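You operate a simulated robot arm through the tools that you are given. There is no shell and no other tool.

You run a simulated robot arm. Do the job below in one go: nothing can be reset, and whatever is moved stays where it is left.

Task
Set the controls near the top of the mains bench. At the end: the reel knob is turned to taut; the white clip is set to shut; the orange thumb nut is turned to tight; the address knob is turned to twenty; whatever was shut is shut again. Leave all else as you found it, and nothing knocked over. The white clip goes to its stop.

Only the result counts: the job must be done as asked and must still hold three seconds after the hand-in. Knocking over, shifting, dropping, spilling or breaking anything else fails it.

Robot
A 7-joint arm with a three-finger gripper, fixed in place. Base frame: the origin is on the floor under the middle of its stand, x ahead of it, y to its left, z up; the work surface is at about z = 758. Lengths are in mm, angles in degrees, forces in N, time in s.
It reaches about 1342 mm from its shoulder. Its first joint turns from -166.0 to 166.0 degrees. Payload 2.69 kg.
Tool frame: the origin (TCP) lies between the finger pads and is the grasp point; the fingertips stand 30 mm ahead of it; z points along the fingers, y is the line along which they close. The gripper opens to 128 mm; its body begins 117 mm behind the TCP.
Orientation is that of the tool frame in the base frame, as a unit quaternion [x, y, z, w]. With the fingers straight down and closing along the base's y, the tool's x points along the base's -x, its y along +y and its z along -z.

Tools
- The arm moves only by the tool arm_command. Its argument "deltas" is one flat list of numbers, 7 for each row, row after row: the shift along the tool's x, y, z in mm, then the turn, a rotation vector about the tool's x, y, z in degrees, then the finger opening in mm, from 0 to 128. In form: [tx, ty, tz, wx, wy, wz, gripper, tx, ty, tz, wx, wy, wz, gripper, ...]. A call has 1 to 20 rows; each row shifts and turns the commanded pose from where the row before left it, along the tool's axes as they then stand. A row lasts 0.2 s, in which the tool goes at most 50 mm and 8.6 degrees; a call with a longer step from one row to the next is refused whole, and so is a gripper value outside its range. Where a pose cannot be reached the arm comes as near as it can. A force on the tool above 40 N (or 10 N above the force at the start of the call, whichever is more), or a blocked arm, ends the call early, and 0.2 s more pass. Each finger travels about 127 mm/s and halts on what it meets, pressing with about 39 N; the grip force reading is that of the motor and also rises with nothing between the fingers. The clock runs only during rows and for 0.2 s after the last one: add rows that do not move to give the fingers time. The reply holds the time, the measured pose of the TCP, the force on the tool along the base axes, the opening and the grip force, in the units named above and with some noise, with the torque about the TCP (base axes, N m) and any sound that the robot's microphone picked up.
- Cameras (640 x 400 px; columns grow to the right, rows downward): "scene" is fixed at [50.9, -500, 1510.8]; the picture's right is [0.36, -0.93, 0.00], its down [-0.42, -0.16, -0.89] and it looks along [0.83, 0.32, -0.45] (base axes); focal length 316 px, centre (320, 200). "wrist" rides on the gripper at [58, 54, -131] in the tool frame; the picture's right is [-0.68, 0.74, 0.00], its down [-0.62, -0.57, -0.55] and it looks along [-0.40, -0.37, 0.84] (tool axes); focal length 234 px, centre (320, 200). There is no depth. A picture from a camera that has moved, and an enlarged one, comes with that camera's place and axes in the base frame and with its lens.
- get_image(camera): a new picture of that camera. It takes no simulated time.
- slide_trunk(by): moves the trunk up (or, below 0, down) by that many mm; the arm rides with it, the base frame stays. It gives what a move gives, with no picture.
- inspect(camera, box): a new picture of the part [left, top, right, bottom] of that camera's present view, enlarged. It takes no simulated time.
- sign_off(): hands the job in; it is judged then, once.

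Nothing tells you positions but the pictures and the camera data. Unless the task says otherwise, let go and move clear before handing in.

The tools are called as a command line: name --argument value ..., lists and objects as JSON in quotes. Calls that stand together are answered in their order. arm_command: Moves the arm, as the interface text tells. Its arguments: {"type":"object","properties":{"deltas":{"type":"array"}},"required":["deltas"]} The other tools are called the same way: slide_trunk (by) moves the trunk up or down; get_image (camera) takes a picture; inspect (camera, box) takes an enlarged picture of a part of a camera's view; sign_off () hands the job in.

At the start:

```text
t: 0.0
eef_pos: [775.4, 84.0, 1089.8]
tcp_rot: [0.0, 1.0, 0.0, 0.001]
force: [0.1, 0.4, 0.0]
wrist_torque: [0.03, 0.0, 0.01]
width: 128.1
gripper_force: 0.1
trunk travel left (down, up): [-150.0, 200.0]
```

scene: 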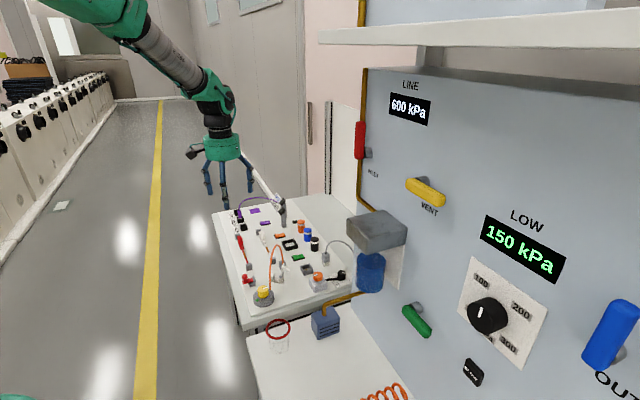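
wrist: 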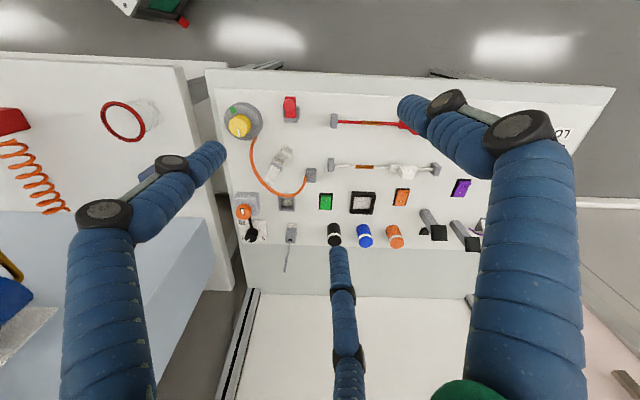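

I see a bench with a panel of small controls below the gripper, and a second panel with gauges to the right. I'll look closer at both before moving anything.

inspect --camera "scene" --box '[200, 180, 360, 280]'

inspect --camera "scene" --box '[220, 240, 380, 340]'

inspect --camera "wrist" --box '[210, 80, 370, 180]'

inspect --camera "wrist" --box '[220, 170, 380, 270]'

inspect --camera "wrist" --box '[320, 80, 480, 180]'

inspect --camera "wrist" --box '[340, 160, 500, 260]'

```text
4.00 times, centred on (280, 230) of scene
camera zoom: at [50.9, -500.0, 1510.8], right [0.36, -0.93, 0.0], down [-0.42, -0.16, -0.89], along [0.83, 0.32, -0.45], focal length 1266 px, centre (480, 80)
```

zoom: 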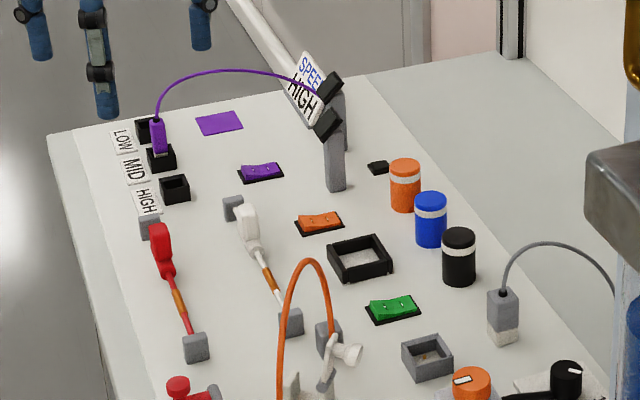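

```text
4.00 times, centred on (300, 290) of scene
camera zoom: at [50.9, -500.0, 1510.8], right [0.36, -0.93, 0.0], down [-0.42, -0.16, -0.89], along [0.83, 0.32, -0.45], focal length 1266 px, centre (400, -160)
```

zoom: 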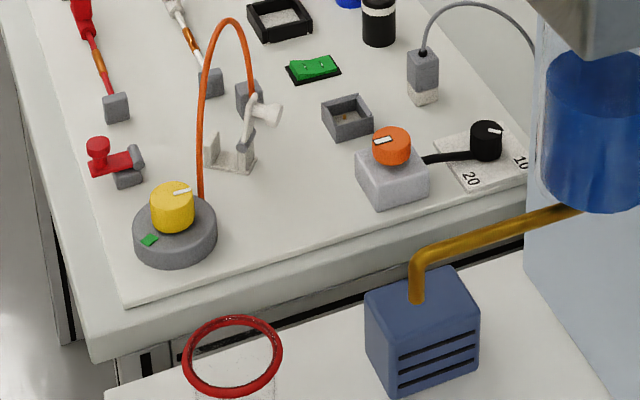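

```text
4.00 times, centred on (290, 130) of wrist
camera zoom: at [717.2, 137.5, 1219.7], right [0.68, 0.74, 0.0], down [0.62, -0.57, 0.55], along [0.4, -0.37, -0.84], focal length 937 px, centre (440, 480)
```

zoom: 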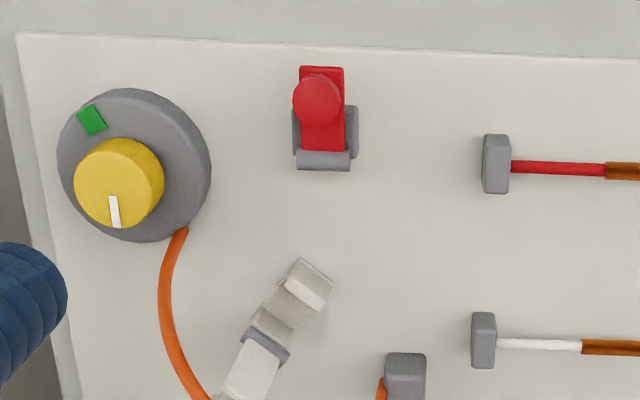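

```text
4.00 times, centred on (300, 220) of wrist
camera zoom: at [717.2, 137.5, 1219.7], right [0.68, 0.74, 0.0], down [0.62, -0.57, 0.55], along [0.4, -0.37, -0.84], focal length 937 px, centre (400, 120)
```

zoom: 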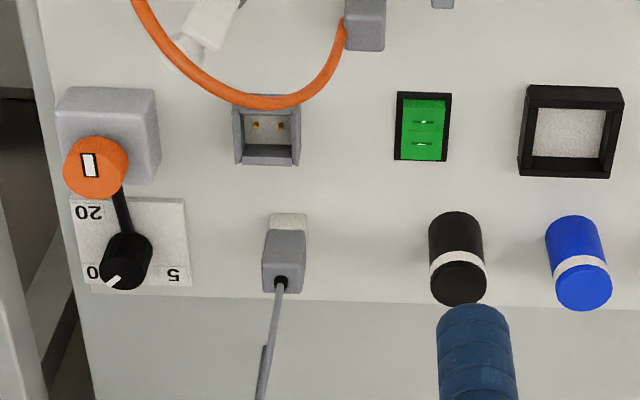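

```text
4.00 times, centred on (400, 130) of wrist
camera zoom: at [717.2, 137.5, 1219.7], right [0.68, 0.74, 0.0], down [0.62, -0.57, 0.55], along [0.4, -0.37, -0.84], focal length 937 px, centre (0, 480)
```

zoom: 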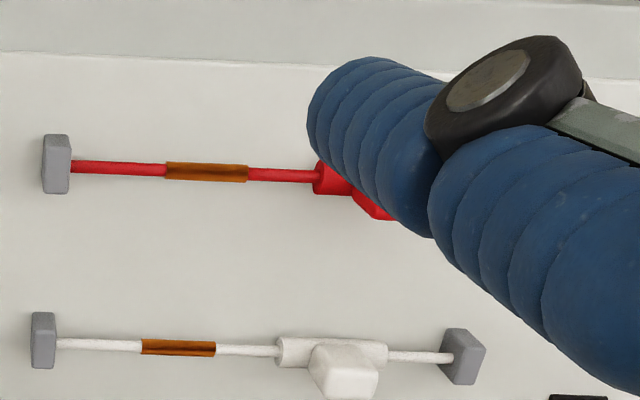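

```text
4.00 times, centred on (420, 210) of wrist
camera zoom: at [717.2, 137.5, 1219.7], right [0.68, 0.74, 0.0], down [0.62, -0.57, 0.55], along [0.4, -0.37, -0.84], focal length 937 px, centre (-80, 160)
```

zoom: 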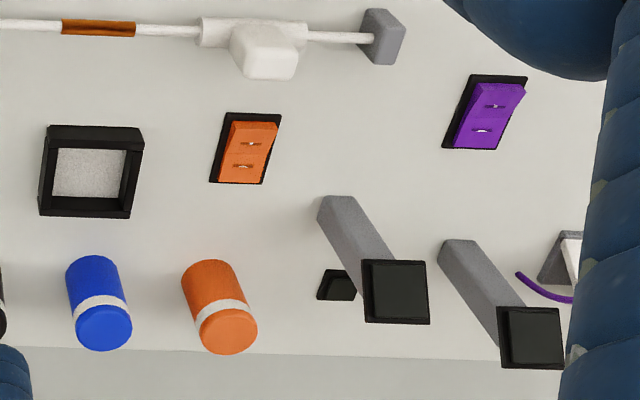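

The bench is a horizontal board turned about 45° to the base. The reel knob is near (703,-50), the orange nut near (826,-191), the address knob near (880,-248) and the white clip near (803,-62). Before moving I'll check the shape of the gripper fingers.

inspect --camera "scene" --box '[180, 130, 276, 210]'

arm_command --deltas '[15, -25, 15, 0, 0, 0, 128, 15, -25, 15, 0, 0, 0, 128, 15, -25, 15, 0, 0, 0, 128, 15, -25, 15, 0, 0, 0, 128, 15, -25, 15, 0, 0, 0, 128]'

```text
5.00 times, centred on (228, 170) of scene
camera zoom: at [50.9, -500.0, 1510.8], right [0.36, -0.93, 0.0], down [-0.42, -0.16, -0.89], along [0.83, 0.32, -0.45], focal length 1582 px, centre (780, 350)
```

zoom: 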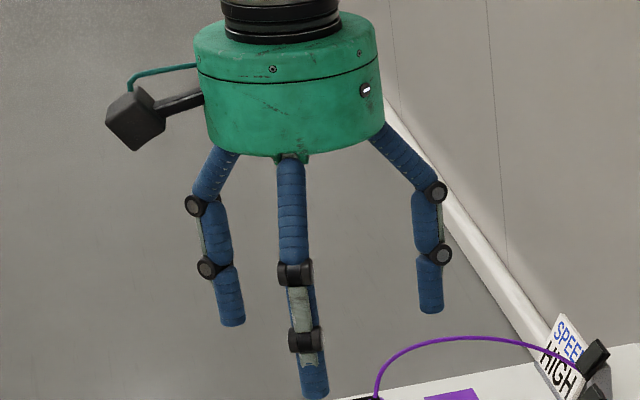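

```text
t: 1.2
eef_pos: [702.6, -43.0, 1014.9]
tcp_rot: [0.0, 1.0, 0.001, 0.0]
force: [0.6, 0.6, 0.2]
wrist_torque: [0.0, 0.03, 0.0]
width: 127.9
gripper_force: 0.1
trunk travel left (down, up): [-150.0, 200.0]
```

get_image --camera "wrist"

get_image --camera "scene"

```text
taken
camera wrist: at [645.1, 11.0, 1146.2], right [0.68, 0.74, 0.0], down [0.62, -0.57, 0.55], along [0.4, -0.37, -0.84], focal length 234 px, centre (320, 200)
```

wrist: 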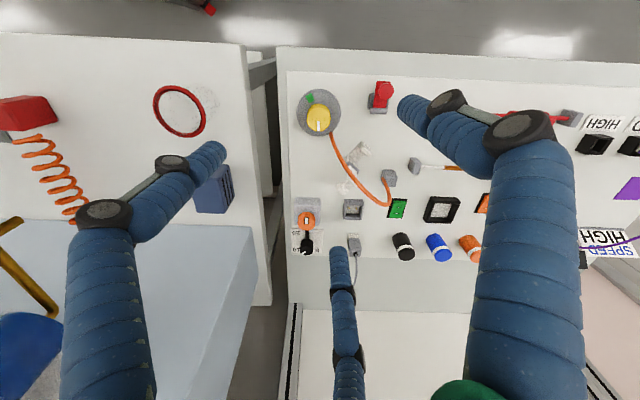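

```text
taken
```

scene: 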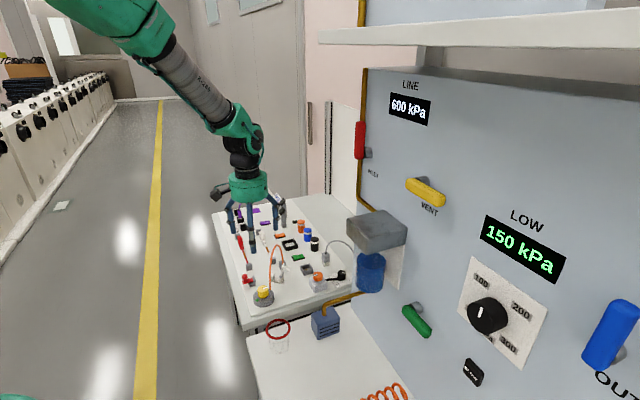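

inspect --camera "wrist" --box '[280, 70, 408, 150]'

inspect --camera "wrist" --box '[285, 185, 385, 265]'

inspect --camera "wrist" --box '[310, 125, 410, 205]'

inspect --camera "scene" --box '[230, 250, 310, 310]'

inspect --camera "scene" --box '[290, 245, 370, 305]'

```text
5.00 times, centred on (344, 110) of wrist
camera zoom: at [645.1, 11.0, 1146.2], right [0.68, 0.74, 0.0], down [0.62, -0.57, 0.55], along [0.4, -0.37, -0.84], focal length 1171 px, centre (200, 650)
```

zoom: 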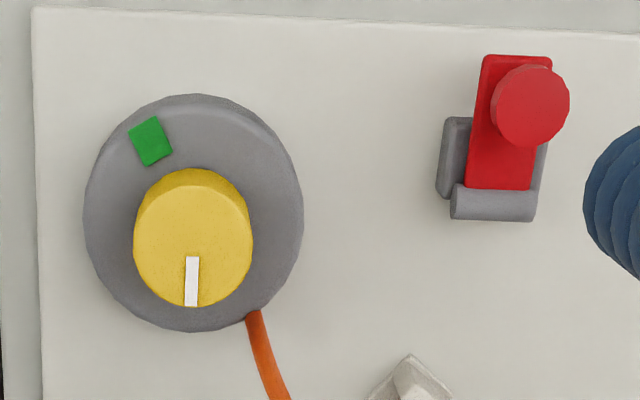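

```text
5.00 times, centred on (335, 225) of wrist
camera zoom: at [645.1, 11.0, 1146.2], right [0.68, 0.74, 0.0], down [0.62, -0.57, 0.55], along [0.4, -0.37, -0.84], focal length 1171 px, centre (245, 75)
```

zoom: 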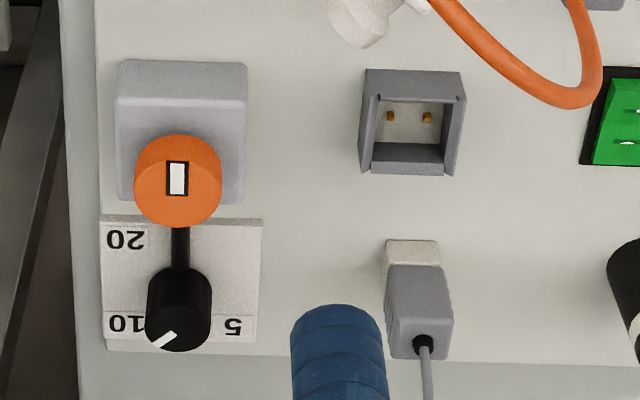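

```text
5.00 times, centred on (360, 165) of wrist
camera zoom: at [645.1, 11.0, 1146.2], right [0.68, 0.74, 0.0], down [0.62, -0.57, 0.55], along [0.4, -0.37, -0.84], focal length 1171 px, centre (120, 375)
```

zoom: 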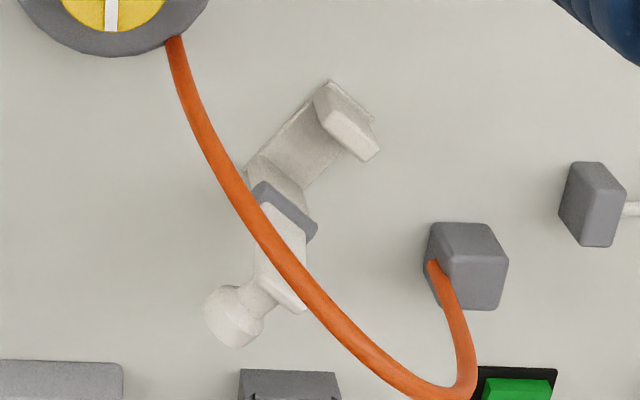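

```text
6.67 times, centred on (270, 280) of scene
camera zoom: at [50.9, -500.0, 1510.8], right [0.36, -0.93, 0.0], down [-0.42, -0.16, -0.89], along [0.83, 0.32, -0.45], focal length 2110 px, centre (653, -333)
```

zoom: 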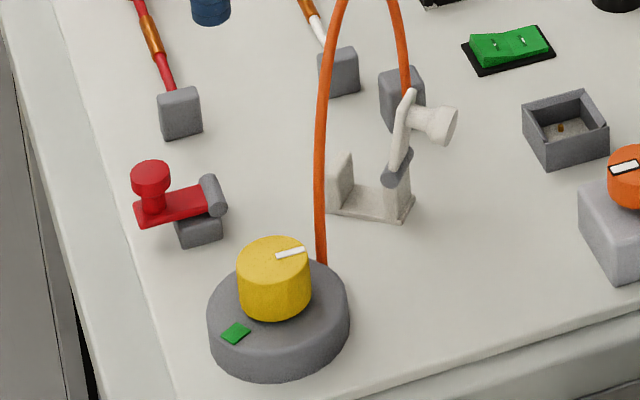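

```text
6.67 times, centred on (330, 275) of scene
camera zoom: at [50.9, -500.0, 1510.8], right [0.36, -0.93, 0.0], down [-0.42, -0.16, -0.89], along [0.83, 0.32, -0.45], focal length 2110 px, centre (253, -300)
```

zoom: 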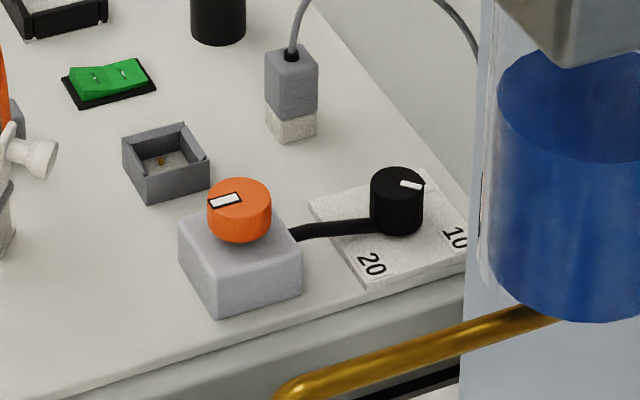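

The orange cord runs slack from the yellow reel over the open white clip to a grey post. The black address dial reads about 10, with 20 marked to one side, and the orange nut sits on a grey block beside it with a black arm between them. I'll move in closer to look at the nut and dial.

arm_command --deltas '[-15, -23, 23, 0, 0, 0, 128, -15, -23, 23, 0, 0, 0, 128, -15, -23, 23, 0, 0, 0, 128, -15, -23, 23, 0, 0, 0, 128, 0, 0, 0, 0, 0, 0, 128]'

get_image --camera "wrist"

inspect --camera "wrist" --box '[260, 150, 380, 240]'

```text
t: 2.4
eef_pos: [759.1, -133.3, 920.6]
tcp_rot: [0.0, 1.0, 0.0, 0.0]
force: [-0.3, -0.1, -0.3]
wrist_torque: [-0.02, 0.06, 0.01]
width: 128.0
gripper_force: 0.1
trunk travel left (down, up): [-150.0, 200.0]
```

```text
taken
camera wrist: at [702.4, -79.6, 1053.0], right [0.68, 0.74, 0.0], down [0.62, -0.57, 0.55], along [0.4, -0.37, -0.84], focal length 234 px, centre (320, 200)
```

wrist: 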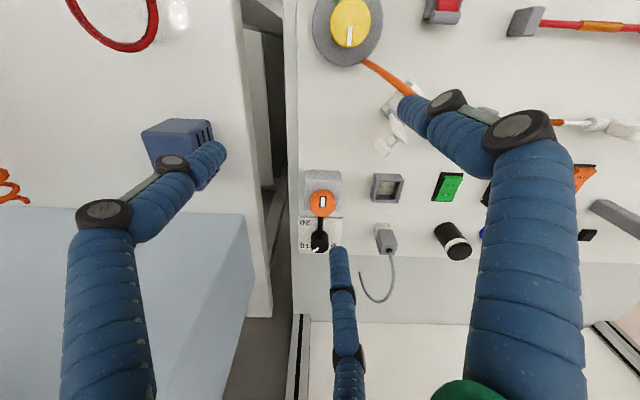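

```text
4.44 times, centred on (320, 195) of wrist
camera zoom: at [702.4, -79.6, 1053.0], right [0.68, 0.74, 0.0], down [0.62, -0.57, 0.55], along [0.4, -0.37, -0.84], focal length 1041 px, centre (320, 222)
```

zoom: 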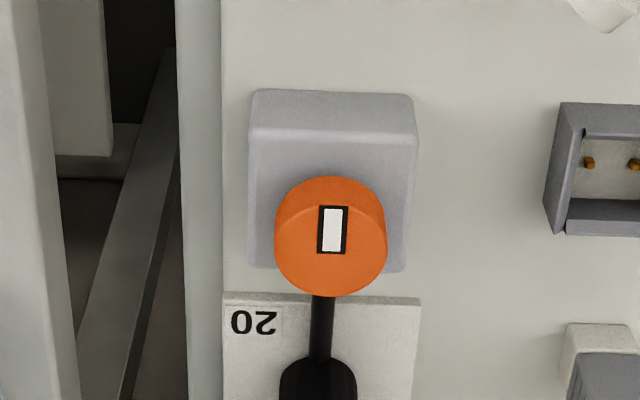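

inspect --camera "wrist" --box '[290, 190, 370, 260]'

inspect --camera "scene" --box '[310, 262, 354, 295]'

inspect --camera "scene" --box '[250, 255, 294, 288]'

inspect --camera "scene" --box '[232, 200, 312, 260]'

```text
5.71 times, centred on (330, 225) of wrist
camera zoom: at [702.4, -79.6, 1053.0], right [0.68, 0.74, 0.0], down [0.62, -0.57, 0.55], along [0.4, -0.37, -0.84], focal length 1338 px, centre (263, 57)
```

zoom: 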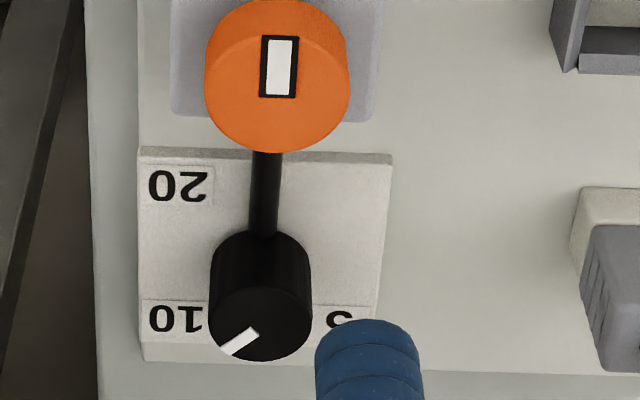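

```text
12.12 times, centred on (332, 278) of scene
camera zoom: at [50.9, -500.0, 1510.8], right [0.36, -0.93, 0.0], down [-0.42, -0.16, -0.89], along [0.83, 0.32, -0.45], focal length 3836 px, centre (174, -752)
```

zoom: 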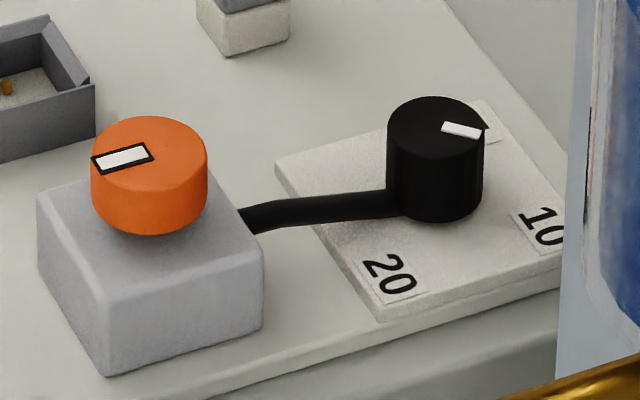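

```text
12.12 times, centred on (272, 272) of scene
camera zoom: at [50.9, -500.0, 1510.8], right [0.36, -0.93, 0.0], down [-0.42, -0.16, -0.89], along [0.83, 0.32, -0.45], focal length 3836 px, centre (902, -667)
```

zoom: 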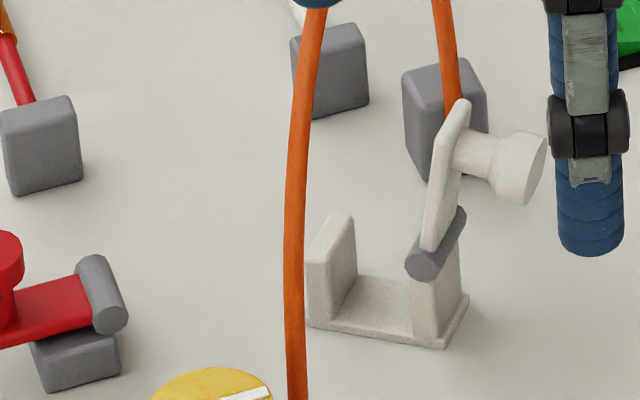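

```text
6.67 times, centred on (272, 230) of scene
camera zoom: at [50.9, -500.0, 1510.8], right [0.36, -0.93, 0.0], down [-0.42, -0.16, -0.89], along [0.83, 0.32, -0.45], focal length 2110 px, centre (640, 0)
```

zoom: 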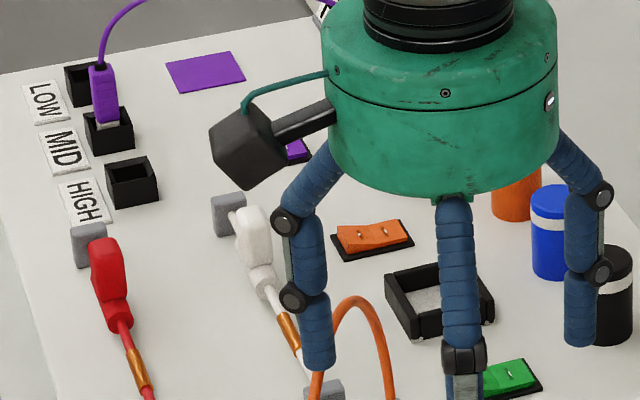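

The dial pointer is at 10, and 20 is 90° clockwise from it seen from above. The reel pointer needs to reach the green mark. Next I'll close the fingers partway in free air to see how they come together.

arm_command --deltas '[0, 0, -20, 0, 0, 0, 40, 0, 0, 0, 0, 0, 0, 40, 0, 0, 0, 0, 0, 0, 40, 0, 0, 0, 0, 0, 0, 40]'

get_image --camera "wrist"

inspect --camera "scene" --box '[210, 180, 322, 264]'

```text
t: 3.4
eef_pos: [760.4, -133.4, 940.7]
tcp_rot: [0.0, 1.0, 0.0, 0.0]
force: [-0.1, 0.1, -0.2]
wrist_torque: [0.02, 0.04, 0.01]
width: 39.9
gripper_force: 0.1
trunk travel left (down, up): [-150.0, 200.0]
```

```text
taken
camera wrist: at [702.4, -79.8, 1072.8], right [0.68, 0.74, 0.0], down [0.62, -0.57, 0.55], along [0.4, -0.37, -0.84], focal length 234 px, centre (320, 200)
```

wrist: 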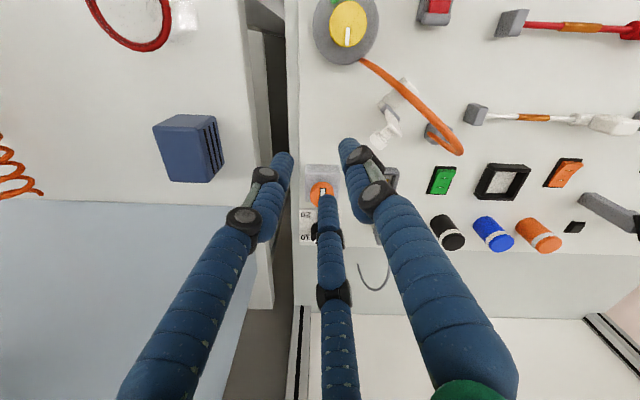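

```text
4.76 times, centred on (266, 222) of scene
camera zoom: at [50.9, -500.0, 1510.8], right [0.36, -0.93, 0.0], down [-0.42, -0.16, -0.89], along [0.83, 0.32, -0.45], focal length 1507 px, centre (577, 95)
```

zoom: 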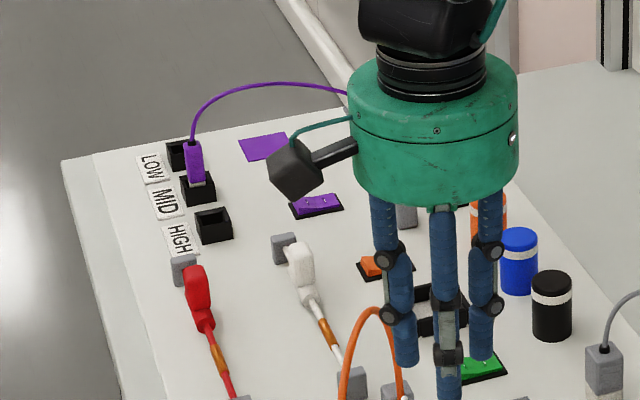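

The three fingers close evenly toward the centre, which suits gripping knobs. Before going down near the address knob I'll check the clearance to the panel, tank and pipe beside it.

inspect --camera "scene" --box '[300, 190, 460, 310]'

inspect --camera "wrist" --box '[0, 80, 320, 400]'

```text
3.33 times, centred on (380, 250) of scene
camera zoom: at [50.9, -500.0, 1510.8], right [0.36, -0.93, 0.0], down [-0.42, -0.16, -0.89], along [0.83, 0.32, -0.45], focal length 1055 px, centre (120, 33)
```

zoom: 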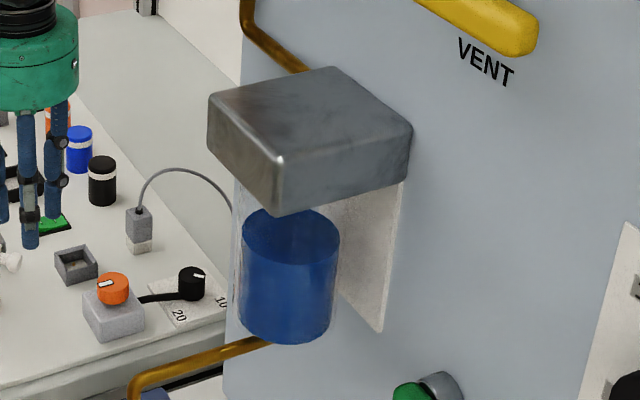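

```text
1.25 times, centred on (160, 240) of wrist
camera zoom: at [702.4, -79.8, 1072.8], right [0.68, 0.74, 0.0], down [0.62, -0.57, 0.55], along [0.4, -0.37, -0.84], focal length 293 px, centre (520, 150)
```

zoom: 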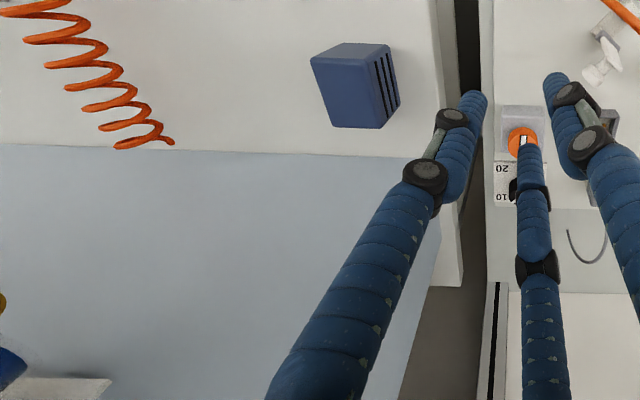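

The tank and pipe sit much higher and further back along the panel, at roughly (700,-400,~960), so they are clear of the dial. I'll hover over the address knob at about (891,-255) with the fingers half open.

arm_command --deltas '[-26, -24.4, 4, 0, 0, 0, 64, -26, -24.4, 4, 0, 0, 0, 64, -26, -24.4, 4, 0, 0, 0, 64, -26, -24.4, 4, 0, 0, 0, 64, -26, -24.4, 4, 0, 0, 0, 64, 0, 0, 0, 0, 0, 0, 64]'

get_image --camera "wrist"

get_image --camera "scene"

```text
t: 4.8
eef_pos: [889.1, -253.4, 919.4]
tcp_rot: [0.0, 1.0, 0.0, 0.0]
force: [0.0, -0.8, -0.2]
wrist_torque: [0.05, 0.02, 0.01]
width: 64.2
gripper_force: 0.0
trunk travel left (down, up): [-150.0, 200.0]
```

```text
taken
camera wrist: at [831.1, -200.4, 1051.7], right [0.68, 0.74, 0.0], down [0.62, -0.57, 0.55], along [0.4, -0.37, -0.84], focal length 234 px, centre (320, 200)
```

wrist: 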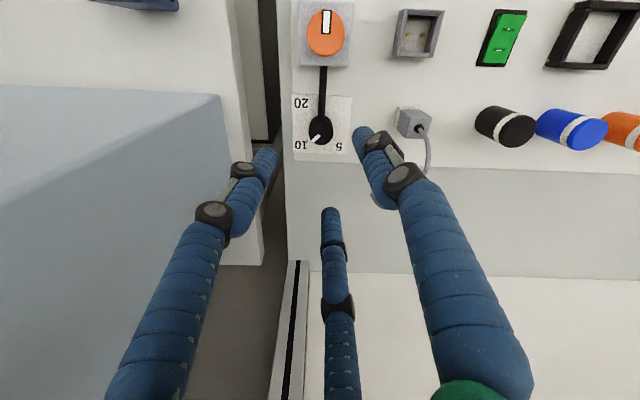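

```text
taken
```

scene: 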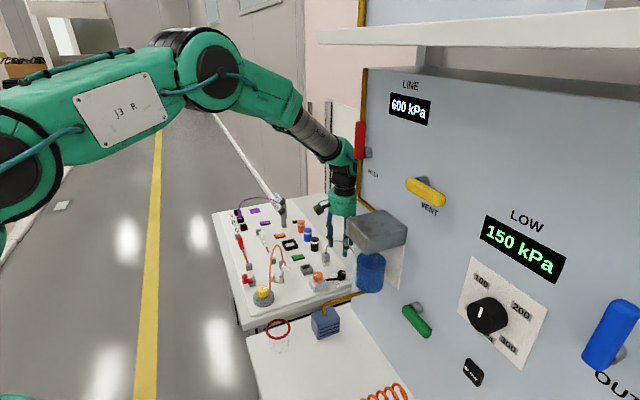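

inspect --camera "wrist" --box '[285, 85, 365, 165]'

inspect --camera "wrist" --box '[285, 0, 365, 80]'

inspect --camera "scene" --box '[310, 220, 370, 290]'

```text
5.00 times, centred on (325, 125) of wrist
camera zoom: at [831.1, -200.4, 1051.7], right [0.68, 0.74, 0.0], down [0.62, -0.57, 0.55], along [0.4, -0.37, -0.84], focal length 1171 px, centre (295, 575)
```

zoom: 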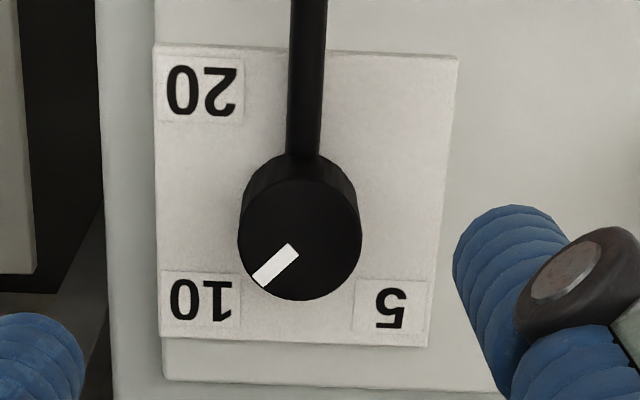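

```text
5.00 times, centred on (325, 40) of wrist
camera zoom: at [831.1, -200.4, 1051.7], right [0.68, 0.74, 0.0], down [0.62, -0.57, 0.55], along [0.4, -0.37, -0.84], focal length 1171 px, centre (295, 1000)
```

zoom: 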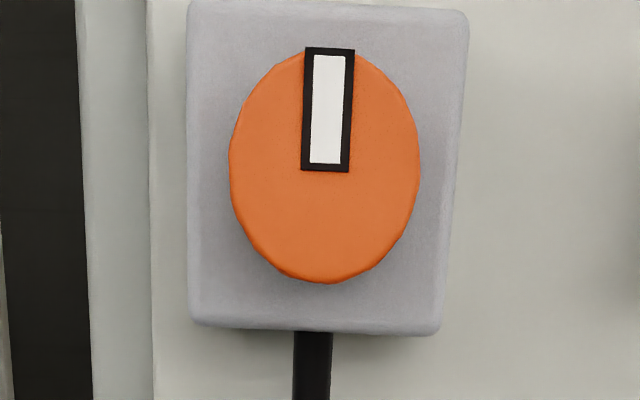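

```text
5.71 times, centred on (340, 255) of scene
camera zoom: at [50.9, -500.0, 1510.8], right [0.36, -0.93, 0.0], down [-0.42, -0.16, -0.89], along [0.83, 0.32, -0.45], focal length 1808 px, centre (206, -114)
```

zoom: 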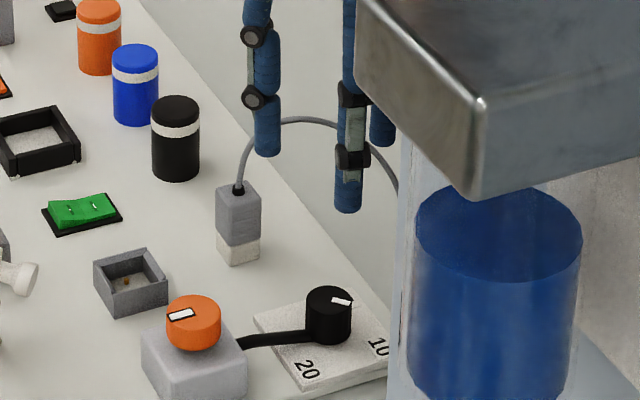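

The plate is square at 45°, with the knob centred at about (891,-254.5) and its top near z≈788. The pointer faces 10, so it needs a 90° clockwise turn. I'll come down around the knob, with the fingers turned slightly so they straddle the black arm.

arm_command --deltas '[-1, -0.5, 30, 0, 0, -4, 64, -1, -0.5, 30, 0, 0, -4, 64, 0, 0, 25, 0, 0, 0, 64, 0, 0, 15, 0, 0, 0, 64, 0, 0, 6, 0, 0, 0, 64]'

get_image --camera "wrist"

inspect --camera "scene" --box '[310, 220, 370, 290]'

```text
t: 6.0
eef_pos: [893.3, -257.0, 814.9]
tcp_rot: [-0.07, 0.998, 0.001, 0.001]
force: [0.6, -0.8, 0.1]
wrist_torque: [0.0, 0.0, 0.0]
width: 63.9
gripper_force: 0.0
trunk travel left (down, up): [-150.0, 200.0]
```

```text
taken
camera wrist: at [828.4, -211.4, 946.6], right [0.57, 0.82, 0.0], down [0.69, -0.47, 0.55], along [0.45, -0.31, -0.84], focal length 234 px, centre (320, 200)
```

wrist: 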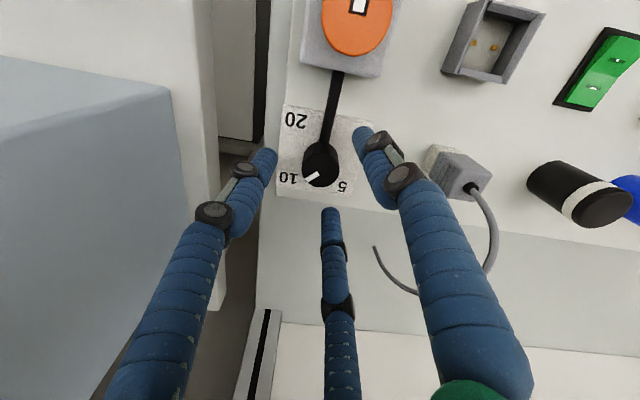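

```text
5.71 times, centred on (340, 255) of scene
camera zoom: at [50.9, -500.0, 1510.8], right [0.36, -0.93, 0.0], down [-0.42, -0.16, -0.89], along [0.83, 0.32, -0.45], focal length 1808 px, centre (206, -114)
```

zoom: 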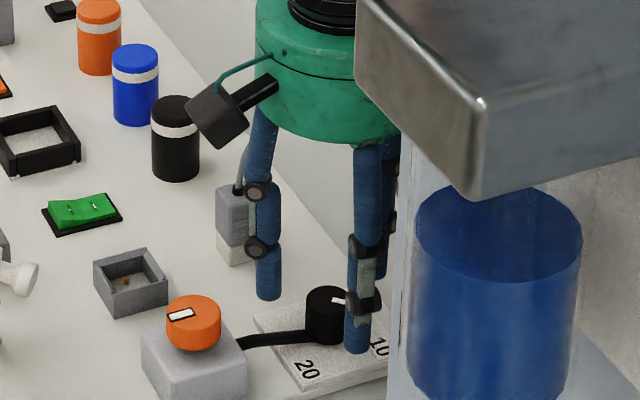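

arm_command --deltas '[2, 3, 5, 0, 0, 0, 64, 0, 0, 4.5, 0, 0, 0, 64, 0, 0, 0, 0, 0, 0, 64]'

inspect --camera "scene" --box '[310, 240, 370, 290]'

get_image --camera "wrist"

```text
t: 6.8
eef_pos: [889.3, -253.5, 805.5]
tcp_rot: [-0.07, 0.998, 0.0, 0.0]
force: [0.6, 0.1, 0.0]
wrist_torque: [-0.05, -0.02, 0.0]
width: 63.8
gripper_force: 0.1
trunk travel left (down, up): [-150.0, 200.0]
```

```text
8.00 times, centred on (340, 265) of scene
camera zoom: at [50.9, -500.0, 1510.8], right [0.36, -0.93, 0.0], down [-0.42, -0.16, -0.89], along [0.83, 0.32, -0.45], focal length 2532 px, centre (160, -320)
```

zoom: 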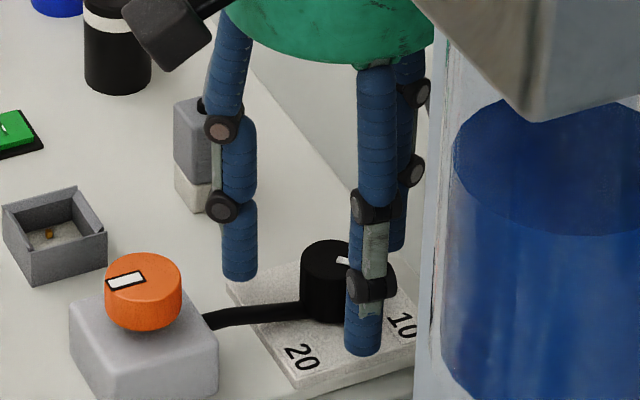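

```text
taken
camera wrist: at [825.0, -208.9, 937.4], right [0.57, 0.82, 0.0], down [0.69, -0.47, 0.55], along [0.45, -0.31, -0.84], focal length 234 px, centre (320, 200)
```

wrist: 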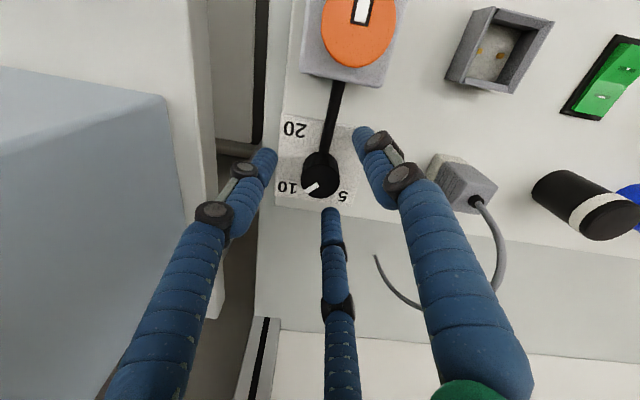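

The knob is centred between the fingers, so I'll close on it.

arm_command --deltas '[0, 0, 0, 0, 0, 0, 40, 0, 0, 0, 0, 0, 0, 24, 0, 0, 0, 0, 0, 0, 24, 0, 0, 0, 0, 0, 0, 24]'

get_image --camera "wrist"

inspect --camera "scene" --box '[310, 240, 370, 290]'

```text
t: 7.8
eef_pos: [890.5, -254.4, 804.9]
tcp_rot: [-0.069, 0.998, 0.0, 0.0]
force: [6.4, -2.5, -1.8]
wrist_torque: [-0.07, -0.19, 0.02]
width: 29.3
gripper_force: 3.7
trunk travel left (down, up): [-150.0, 200.0]
```

```text
taken
camera wrist: at [825.4, -209.1, 937.4], right [0.57, 0.82, 0.0], down [0.69, -0.47, 0.55], along [0.45, -0.31, -0.84], focal length 234 px, centre (320, 200)
```

wrist: 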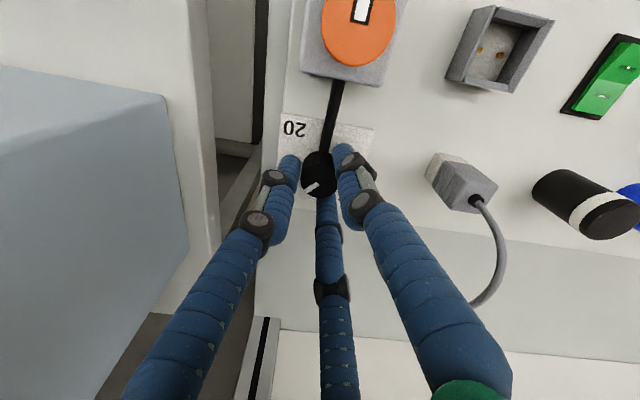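

```text
8.00 times, centred on (340, 265) of scene
camera zoom: at [50.9, -500.0, 1510.8], right [0.36, -0.93, 0.0], down [-0.42, -0.16, -0.89], along [0.83, 0.32, -0.45], focal length 2532 px, centre (160, -320)
```

zoom: 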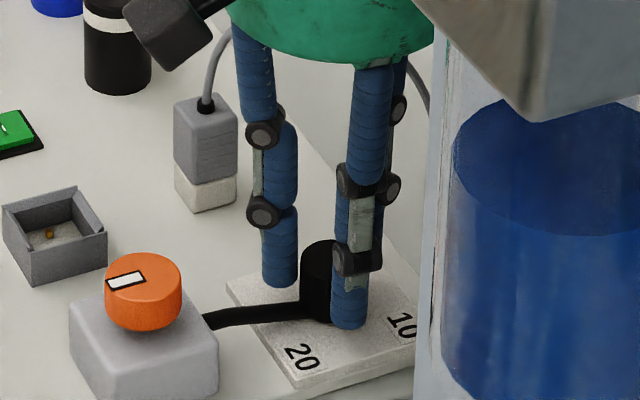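

arm_command --deltas '[0, 0, 0, 0, 0, 0, 10, 0, 0, 0, 0, 0, 0, 10]'

```text
t: 8.4
eef_pos: [890.4, -254.4, 805.8]
tcp_rot: [-0.069, 0.998, 0.001, 0.0]
force: [15.3, -7.2, -5.0]
wrist_torque: [-0.18, -0.44, 0.01]
width: 26.6
gripper_force: 44.9
trunk travel left (down, up): [-150.0, 200.0]
```

arm_command --deltas '[-1.4, -0.9, 0, 0, 0, 0, 10, 0, 0, 0, 0, 0, 8, 10, 0, 0, 0, 0, 0, 8, 10]'

get_image --camera "wrist"

```text
t: 9.2
eef_pos: [891.3, -254.6, 804.6]
tcp_rot: [0.07, 0.998, 0.0, -0.002]
force: [-2.2, -4.9, 8.1]
wrist_torque: [-0.08, 0.23, 0.0]
width: 26.6
gripper_force: 45.2
trunk travel left (down, up): [-150.0, 200.0]
```

```text
taken
camera wrist: at [841.4, -193.1, 937.4], right [0.77, 0.63, 0.0], down [0.53, -0.65, 0.55], along [0.35, -0.42, -0.84], focal length 234 px, centre (320, 200)
```

wrist: 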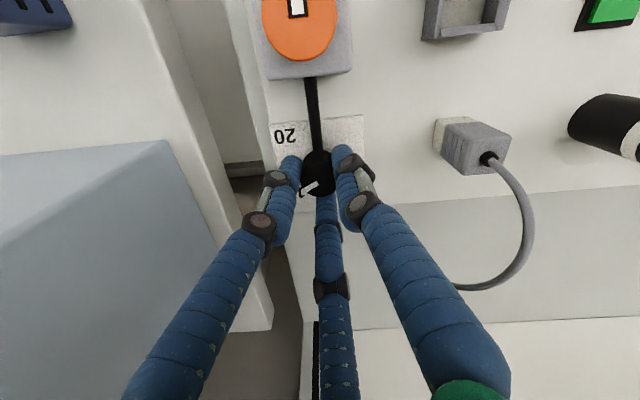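

inspect --camera "wrist" --box '[270, 110, 370, 210]'

```text
4.00 times, centred on (320, 160) of wrist
camera zoom: at [841.4, -193.1, 937.4], right [0.77, 0.63, 0.0], down [0.53, -0.65, 0.55], along [0.35, -0.42, -0.84], focal length 937 px, centre (320, 360)
```

zoom: 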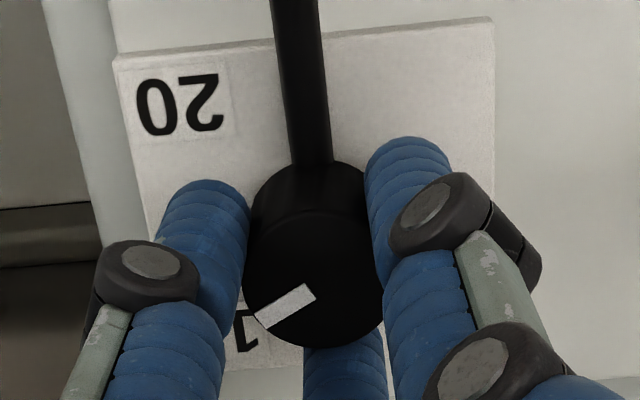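

The knob turns along with the gripper. I'll continue to about half way, then regrip to stay clear of the black arm.

arm_command --deltas '[0, 0, 0, 0, 0, 7.5, 10, 0, 0, 0, 0, 0, 7.5, 10, 0, 0, 0, 0, 0, 7.5, 10, 0, 0, 0, 0, 0, 7.5, 10, 0, 0, 0, 0, 0, 0, 10]'

inspect --camera "wrist" --box '[270, 110, 370, 210]'

```text
t: 10.4
eef_pos: [891.3, -254.9, 805.8]
tcp_rot: [0.326, 0.945, 0.0, 0.0]
force: [-5.6, -13.0, 11.3]
wrist_torque: [-0.32, 0.18, -0.01]
width: 26.7
gripper_force: 44.9
trunk travel left (down, up): [-150.0, 200.0]
```

```text
4.00 times, centred on (320, 160) of wrist
camera zoom: at [878.6, -176.2, 937.3], right [0.99, 0.16, 0.0], down [0.14, -0.82, 0.55], along [0.09, -0.54, -0.84], focal length 937 px, centre (320, 360)
```

zoom: 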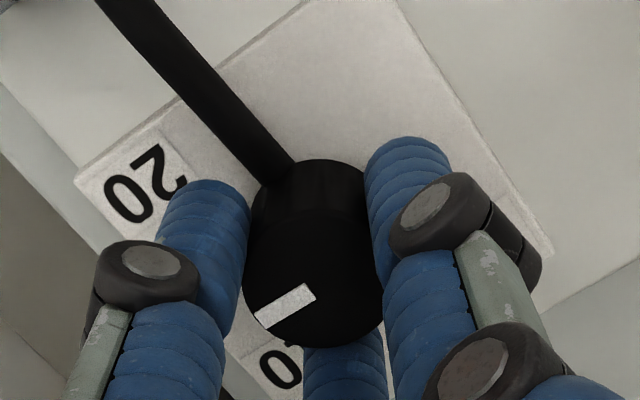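

arm_command --deltas '[0, 0, 0, 0, 0, 0, 54, 0, 0, 0, 0, 0, 0, 54, 0, 0, 0, 0, 0, -7.7, 54, 0, 0, 0, 0, 0, -7.7, 54, 0, 0, 0, 0, 0, -7.7, 54, 0, 0, 0, 0, 0, -7.7, 54, 0, 0, 0, 0, 0, -7.7, 54, 0, 0, 0, 0, 0, -7.5, 54, 0, 0, 0, 0, 0, 0, 54]'

inspect --camera "wrist" --box '[270, 110, 370, 210]'

```text
t: 12.4
eef_pos: [890.1, -253.8, 806.5]
tcp_rot: [-0.07, 0.998, 0.0, 0.0]
force: [-0.1, -0.5, -0.7]
wrist_torque: [-0.04, -0.02, -0.03]
width: 54.0
gripper_force: 0.1
trunk travel left (down, up): [-150.0, 200.0]
```

```text
4.00 times, centred on (320, 160) of wrist
camera zoom: at [826.1, -209.4, 936.8], right [0.57, 0.82, 0.0], down [0.69, -0.47, 0.55], along [0.45, -0.31, -0.84], focal length 937 px, centre (320, 360)
```

zoom: 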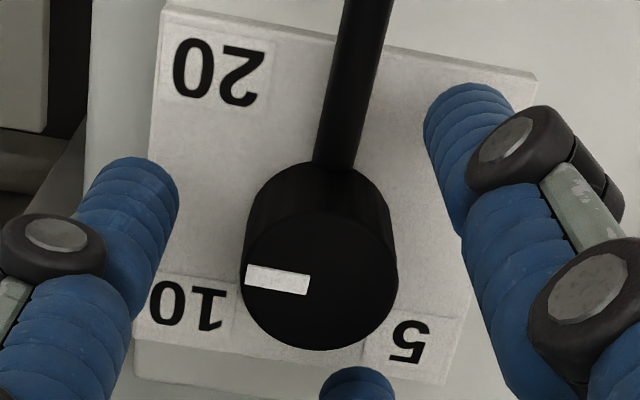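

arm_command --deltas '[-0.5, -0.5, 0, 0, 0, 0, 30, 0, 0, 0, 0, 0, 0, 10, 0, 0, 0, 0, 0, 0, 10, 0, 0, 0, 0, 0, 0, 10, 0, 0, 0, 0, 0, 7.4, 10, 0, 0, 0, 0, 0, 7.4, 10, 0, 0, 0, 0, 0, 7.4, 10, 0, 0, 0, 0, 0, 7.4, 10, 0, 0, 0, 0, 0, 7.4, 10, 0, 0, 0, 0, 0, 7, 10, 0, 0, 0, 0, 0, 0, 10]'

inspect --camera "wrist" --box '[270, 110, 370, 210]'

```text
t: 14.8
eef_pos: [890.0, -254.3, 804.6]
tcp_rot: [0.31, 0.951, 0.0, 0.0]
force: [-14.8, -0.9, 0.1]
wrist_torque: [-0.05, 0.41, 0.03]
width: 26.8
gripper_force: 45.1
trunk travel left (down, up): [-150.0, 200.0]
```

```text
4.00 times, centred on (320, 160) of wrist
camera zoom: at [876.3, -176.8, 936.9], right [0.98, 0.2, 0.0], down [0.17, -0.82, 0.55], along [0.11, -0.54, -0.84], focal length 937 px, centre (320, 360)
```

zoom: 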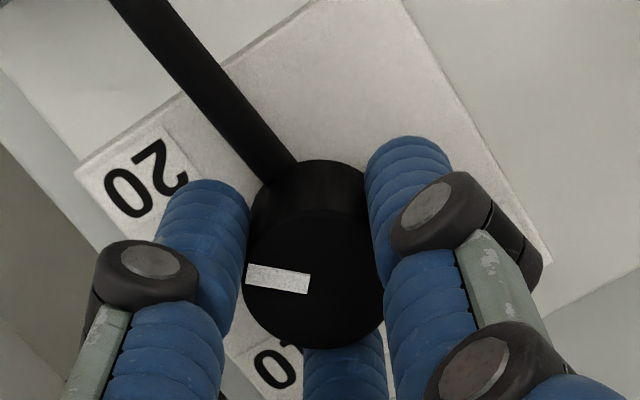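

arm_command --deltas '[0, 0, 0, 0, 0, 0, 50, 0, 0, 0, 0, 0, 0, 60, 0, 0, -10, 0, 0, 0, 60, 0, 0, -20, 0, 0, 0, 60, 0, 0, -30, 0, 0, -7, 60, 0, 0, -30, 0, 0, -7, 60, 0, 0, -20, 0, 0, -7, 60, 0, 0, 0, 0, 0, -7, 60, 0, 0, 0, 0, 0, -8, 60, 0, 0, 0, 0, 0, 0, 60]'

get_image --camera "wrist"

inspect --camera "wrist" --box '[270, 70, 370, 170]'

inspect --camera "scene" --box '[310, 240, 370, 290]'

```text
t: 17.0
eef_pos: [892.0, -253.6, 915.6]
tcp_rot: [-0.001, 1.0, 0.0, 0.001]
force: [0.6, 0.9, -0.1]
wrist_torque: [0.0, -0.01, 0.01]
width: 60.3
gripper_force: 0.0
trunk travel left (down, up): [-150.0, 200.0]
```

```text
taken
camera wrist: at [834.6, -200.0, 1047.8], right [0.68, 0.74, 0.0], down [0.62, -0.56, 0.55], along [0.4, -0.37, -0.84], focal length 234 px, centre (320, 200)
```

wrist: 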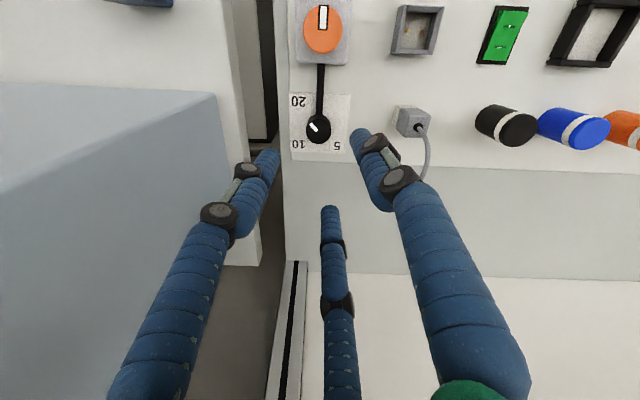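

```text
4.00 times, centred on (320, 120) of wrist
camera zoom: at [834.6, -200.0, 1047.8], right [0.68, 0.74, 0.0], down [0.62, -0.56, 0.55], along [0.4, -0.37, -0.84], focal length 937 px, centre (320, 520)
```

zoom: 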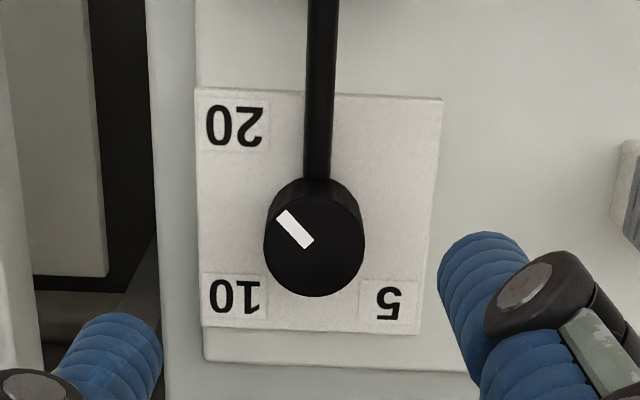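

```text
8.00 times, centred on (340, 265) of scene
camera zoom: at [50.9, -500.0, 1510.8], right [0.36, -0.93, 0.0], down [-0.42, -0.16, -0.89], along [0.83, 0.32, -0.45], focal length 2532 px, centre (160, -320)
```

zoom: 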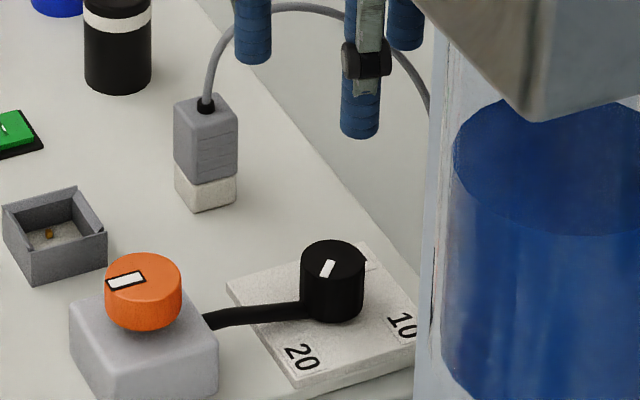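

The address pointer is on 20. Next is the orange nut at about (827,-190) with its top near z≈809. I'll hover over it with the wrist pre-turned counter-clockwise to leave room for a clockwise turn.

arm_command --deltas '[21.5, 21, 5, 0, 0, 0, 60, 21.5, 21, 5, 0, 0, 0, 60, 21.5, 21, 5, 0, 0, 0, 60, 0, 0, 5, 0, 0, -8, 60, 0, 0, 5, 0, 0, -8, 60, 0, 0, 5, 0, 0, -8, 60, 0, 0, 5, 0, 0, -8, 60, 0, 0, 5, 0, 0, -8, 60, 0, 0, 5, 0, 0, -8, 60, 0, 0, 0, 0, 0, 0, 60]'

get_image --camera "wrist"

inspect --camera "scene" --box '[280, 230, 360, 300]'

```text
t: 19.2
eef_pos: [827.0, -190.9, 869.4]
tcp_rot: [-0.407, 0.913, 0.0, 0.0]
force: [0.1, -0.1, -1.0]
wrist_torque: [0.04, 0.01, 0.04]
width: 59.9
gripper_force: 0.0
trunk travel left (down, up): [-150.0, 200.0]
```

```text
taken
camera wrist: at [749.1, -199.6, 1001.0], right [-0.1, 1.0, 0.0], down [0.83, 0.08, 0.55], along [0.55, 0.05, -0.84], focal length 234 px, centre (320, 200)
```

wrist: 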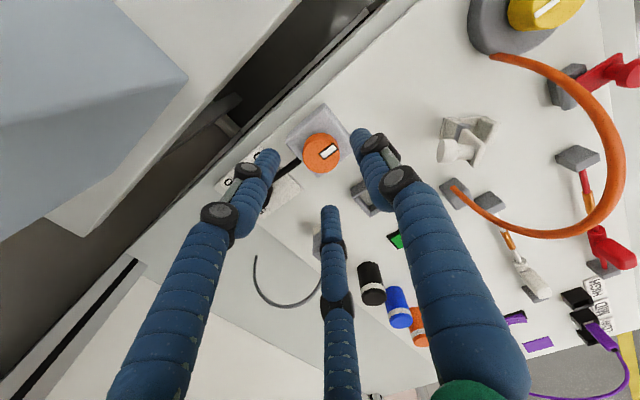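

```text
5.71 times, centred on (320, 265) of scene
camera zoom: at [50.9, -500.0, 1510.8], right [0.36, -0.93, 0.0], down [-0.42, -0.16, -0.89], along [0.83, 0.32, -0.45], focal length 1808 px, centre (320, -171)
```

zoom: 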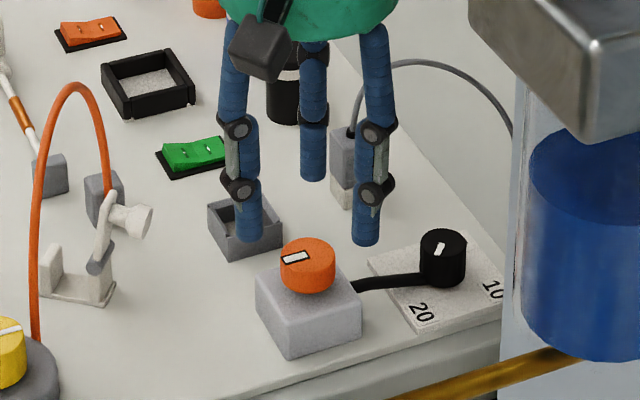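

arm_command --deltas '[0, 0, 20, 0, 0, 0, 60, 0, 0, 13, 0, 0, 0, 60, 0, 0, 8, 0, 0, 0, 60, 0, 0, 0, 0, 0, 0, 60]'

inspect --camera "wrist" --box '[260, 110, 380, 220]'

inspect --camera "scene" --box '[285, 250, 345, 300]'

```text
t: 20.2
eef_pos: [827.2, -191.8, 829.0]
tcp_rot: [-0.406, 0.914, -0.001, 0.0]
force: [0.3, -0.5, 0.0]
wrist_torque: [0.03, -0.01, -0.03]
width: 59.8
gripper_force: 0.1
trunk travel left (down, up): [-150.0, 200.0]
```

```text
3.64 times, centred on (320, 165) of wrist
camera zoom: at [747.9, -199.8, 961.2], right [-0.09, 1.0, 0.0], down [0.83, 0.08, 0.55], along [0.55, 0.05, -0.84], focal length 852 px, centre (320, 327)
```

zoom: 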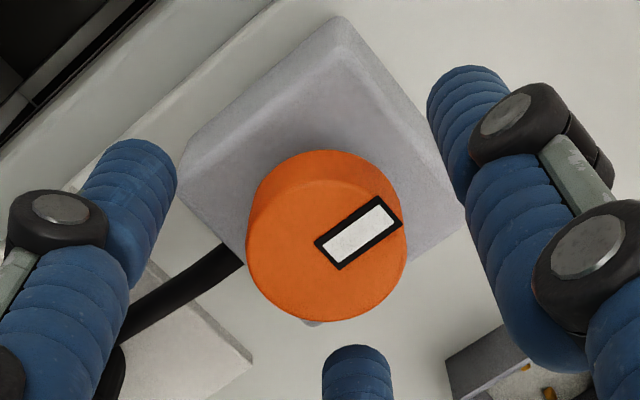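

```text
8.00 times, centred on (315, 275) of scene
camera zoom: at [50.9, -500.0, 1510.8], right [0.36, -0.93, 0.0], down [-0.42, -0.16, -0.89], along [0.83, 0.32, -0.45], focal length 2532 px, centre (360, -400)
```

zoom: 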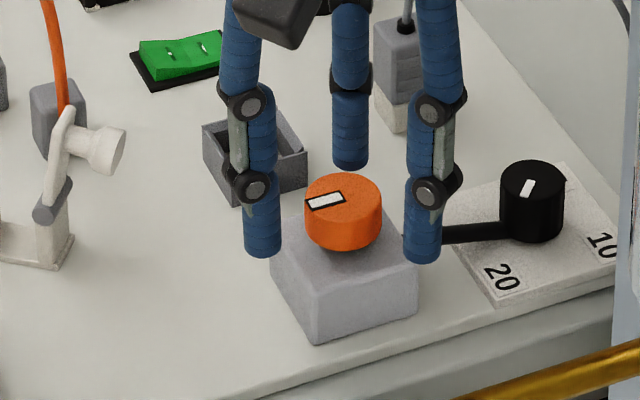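

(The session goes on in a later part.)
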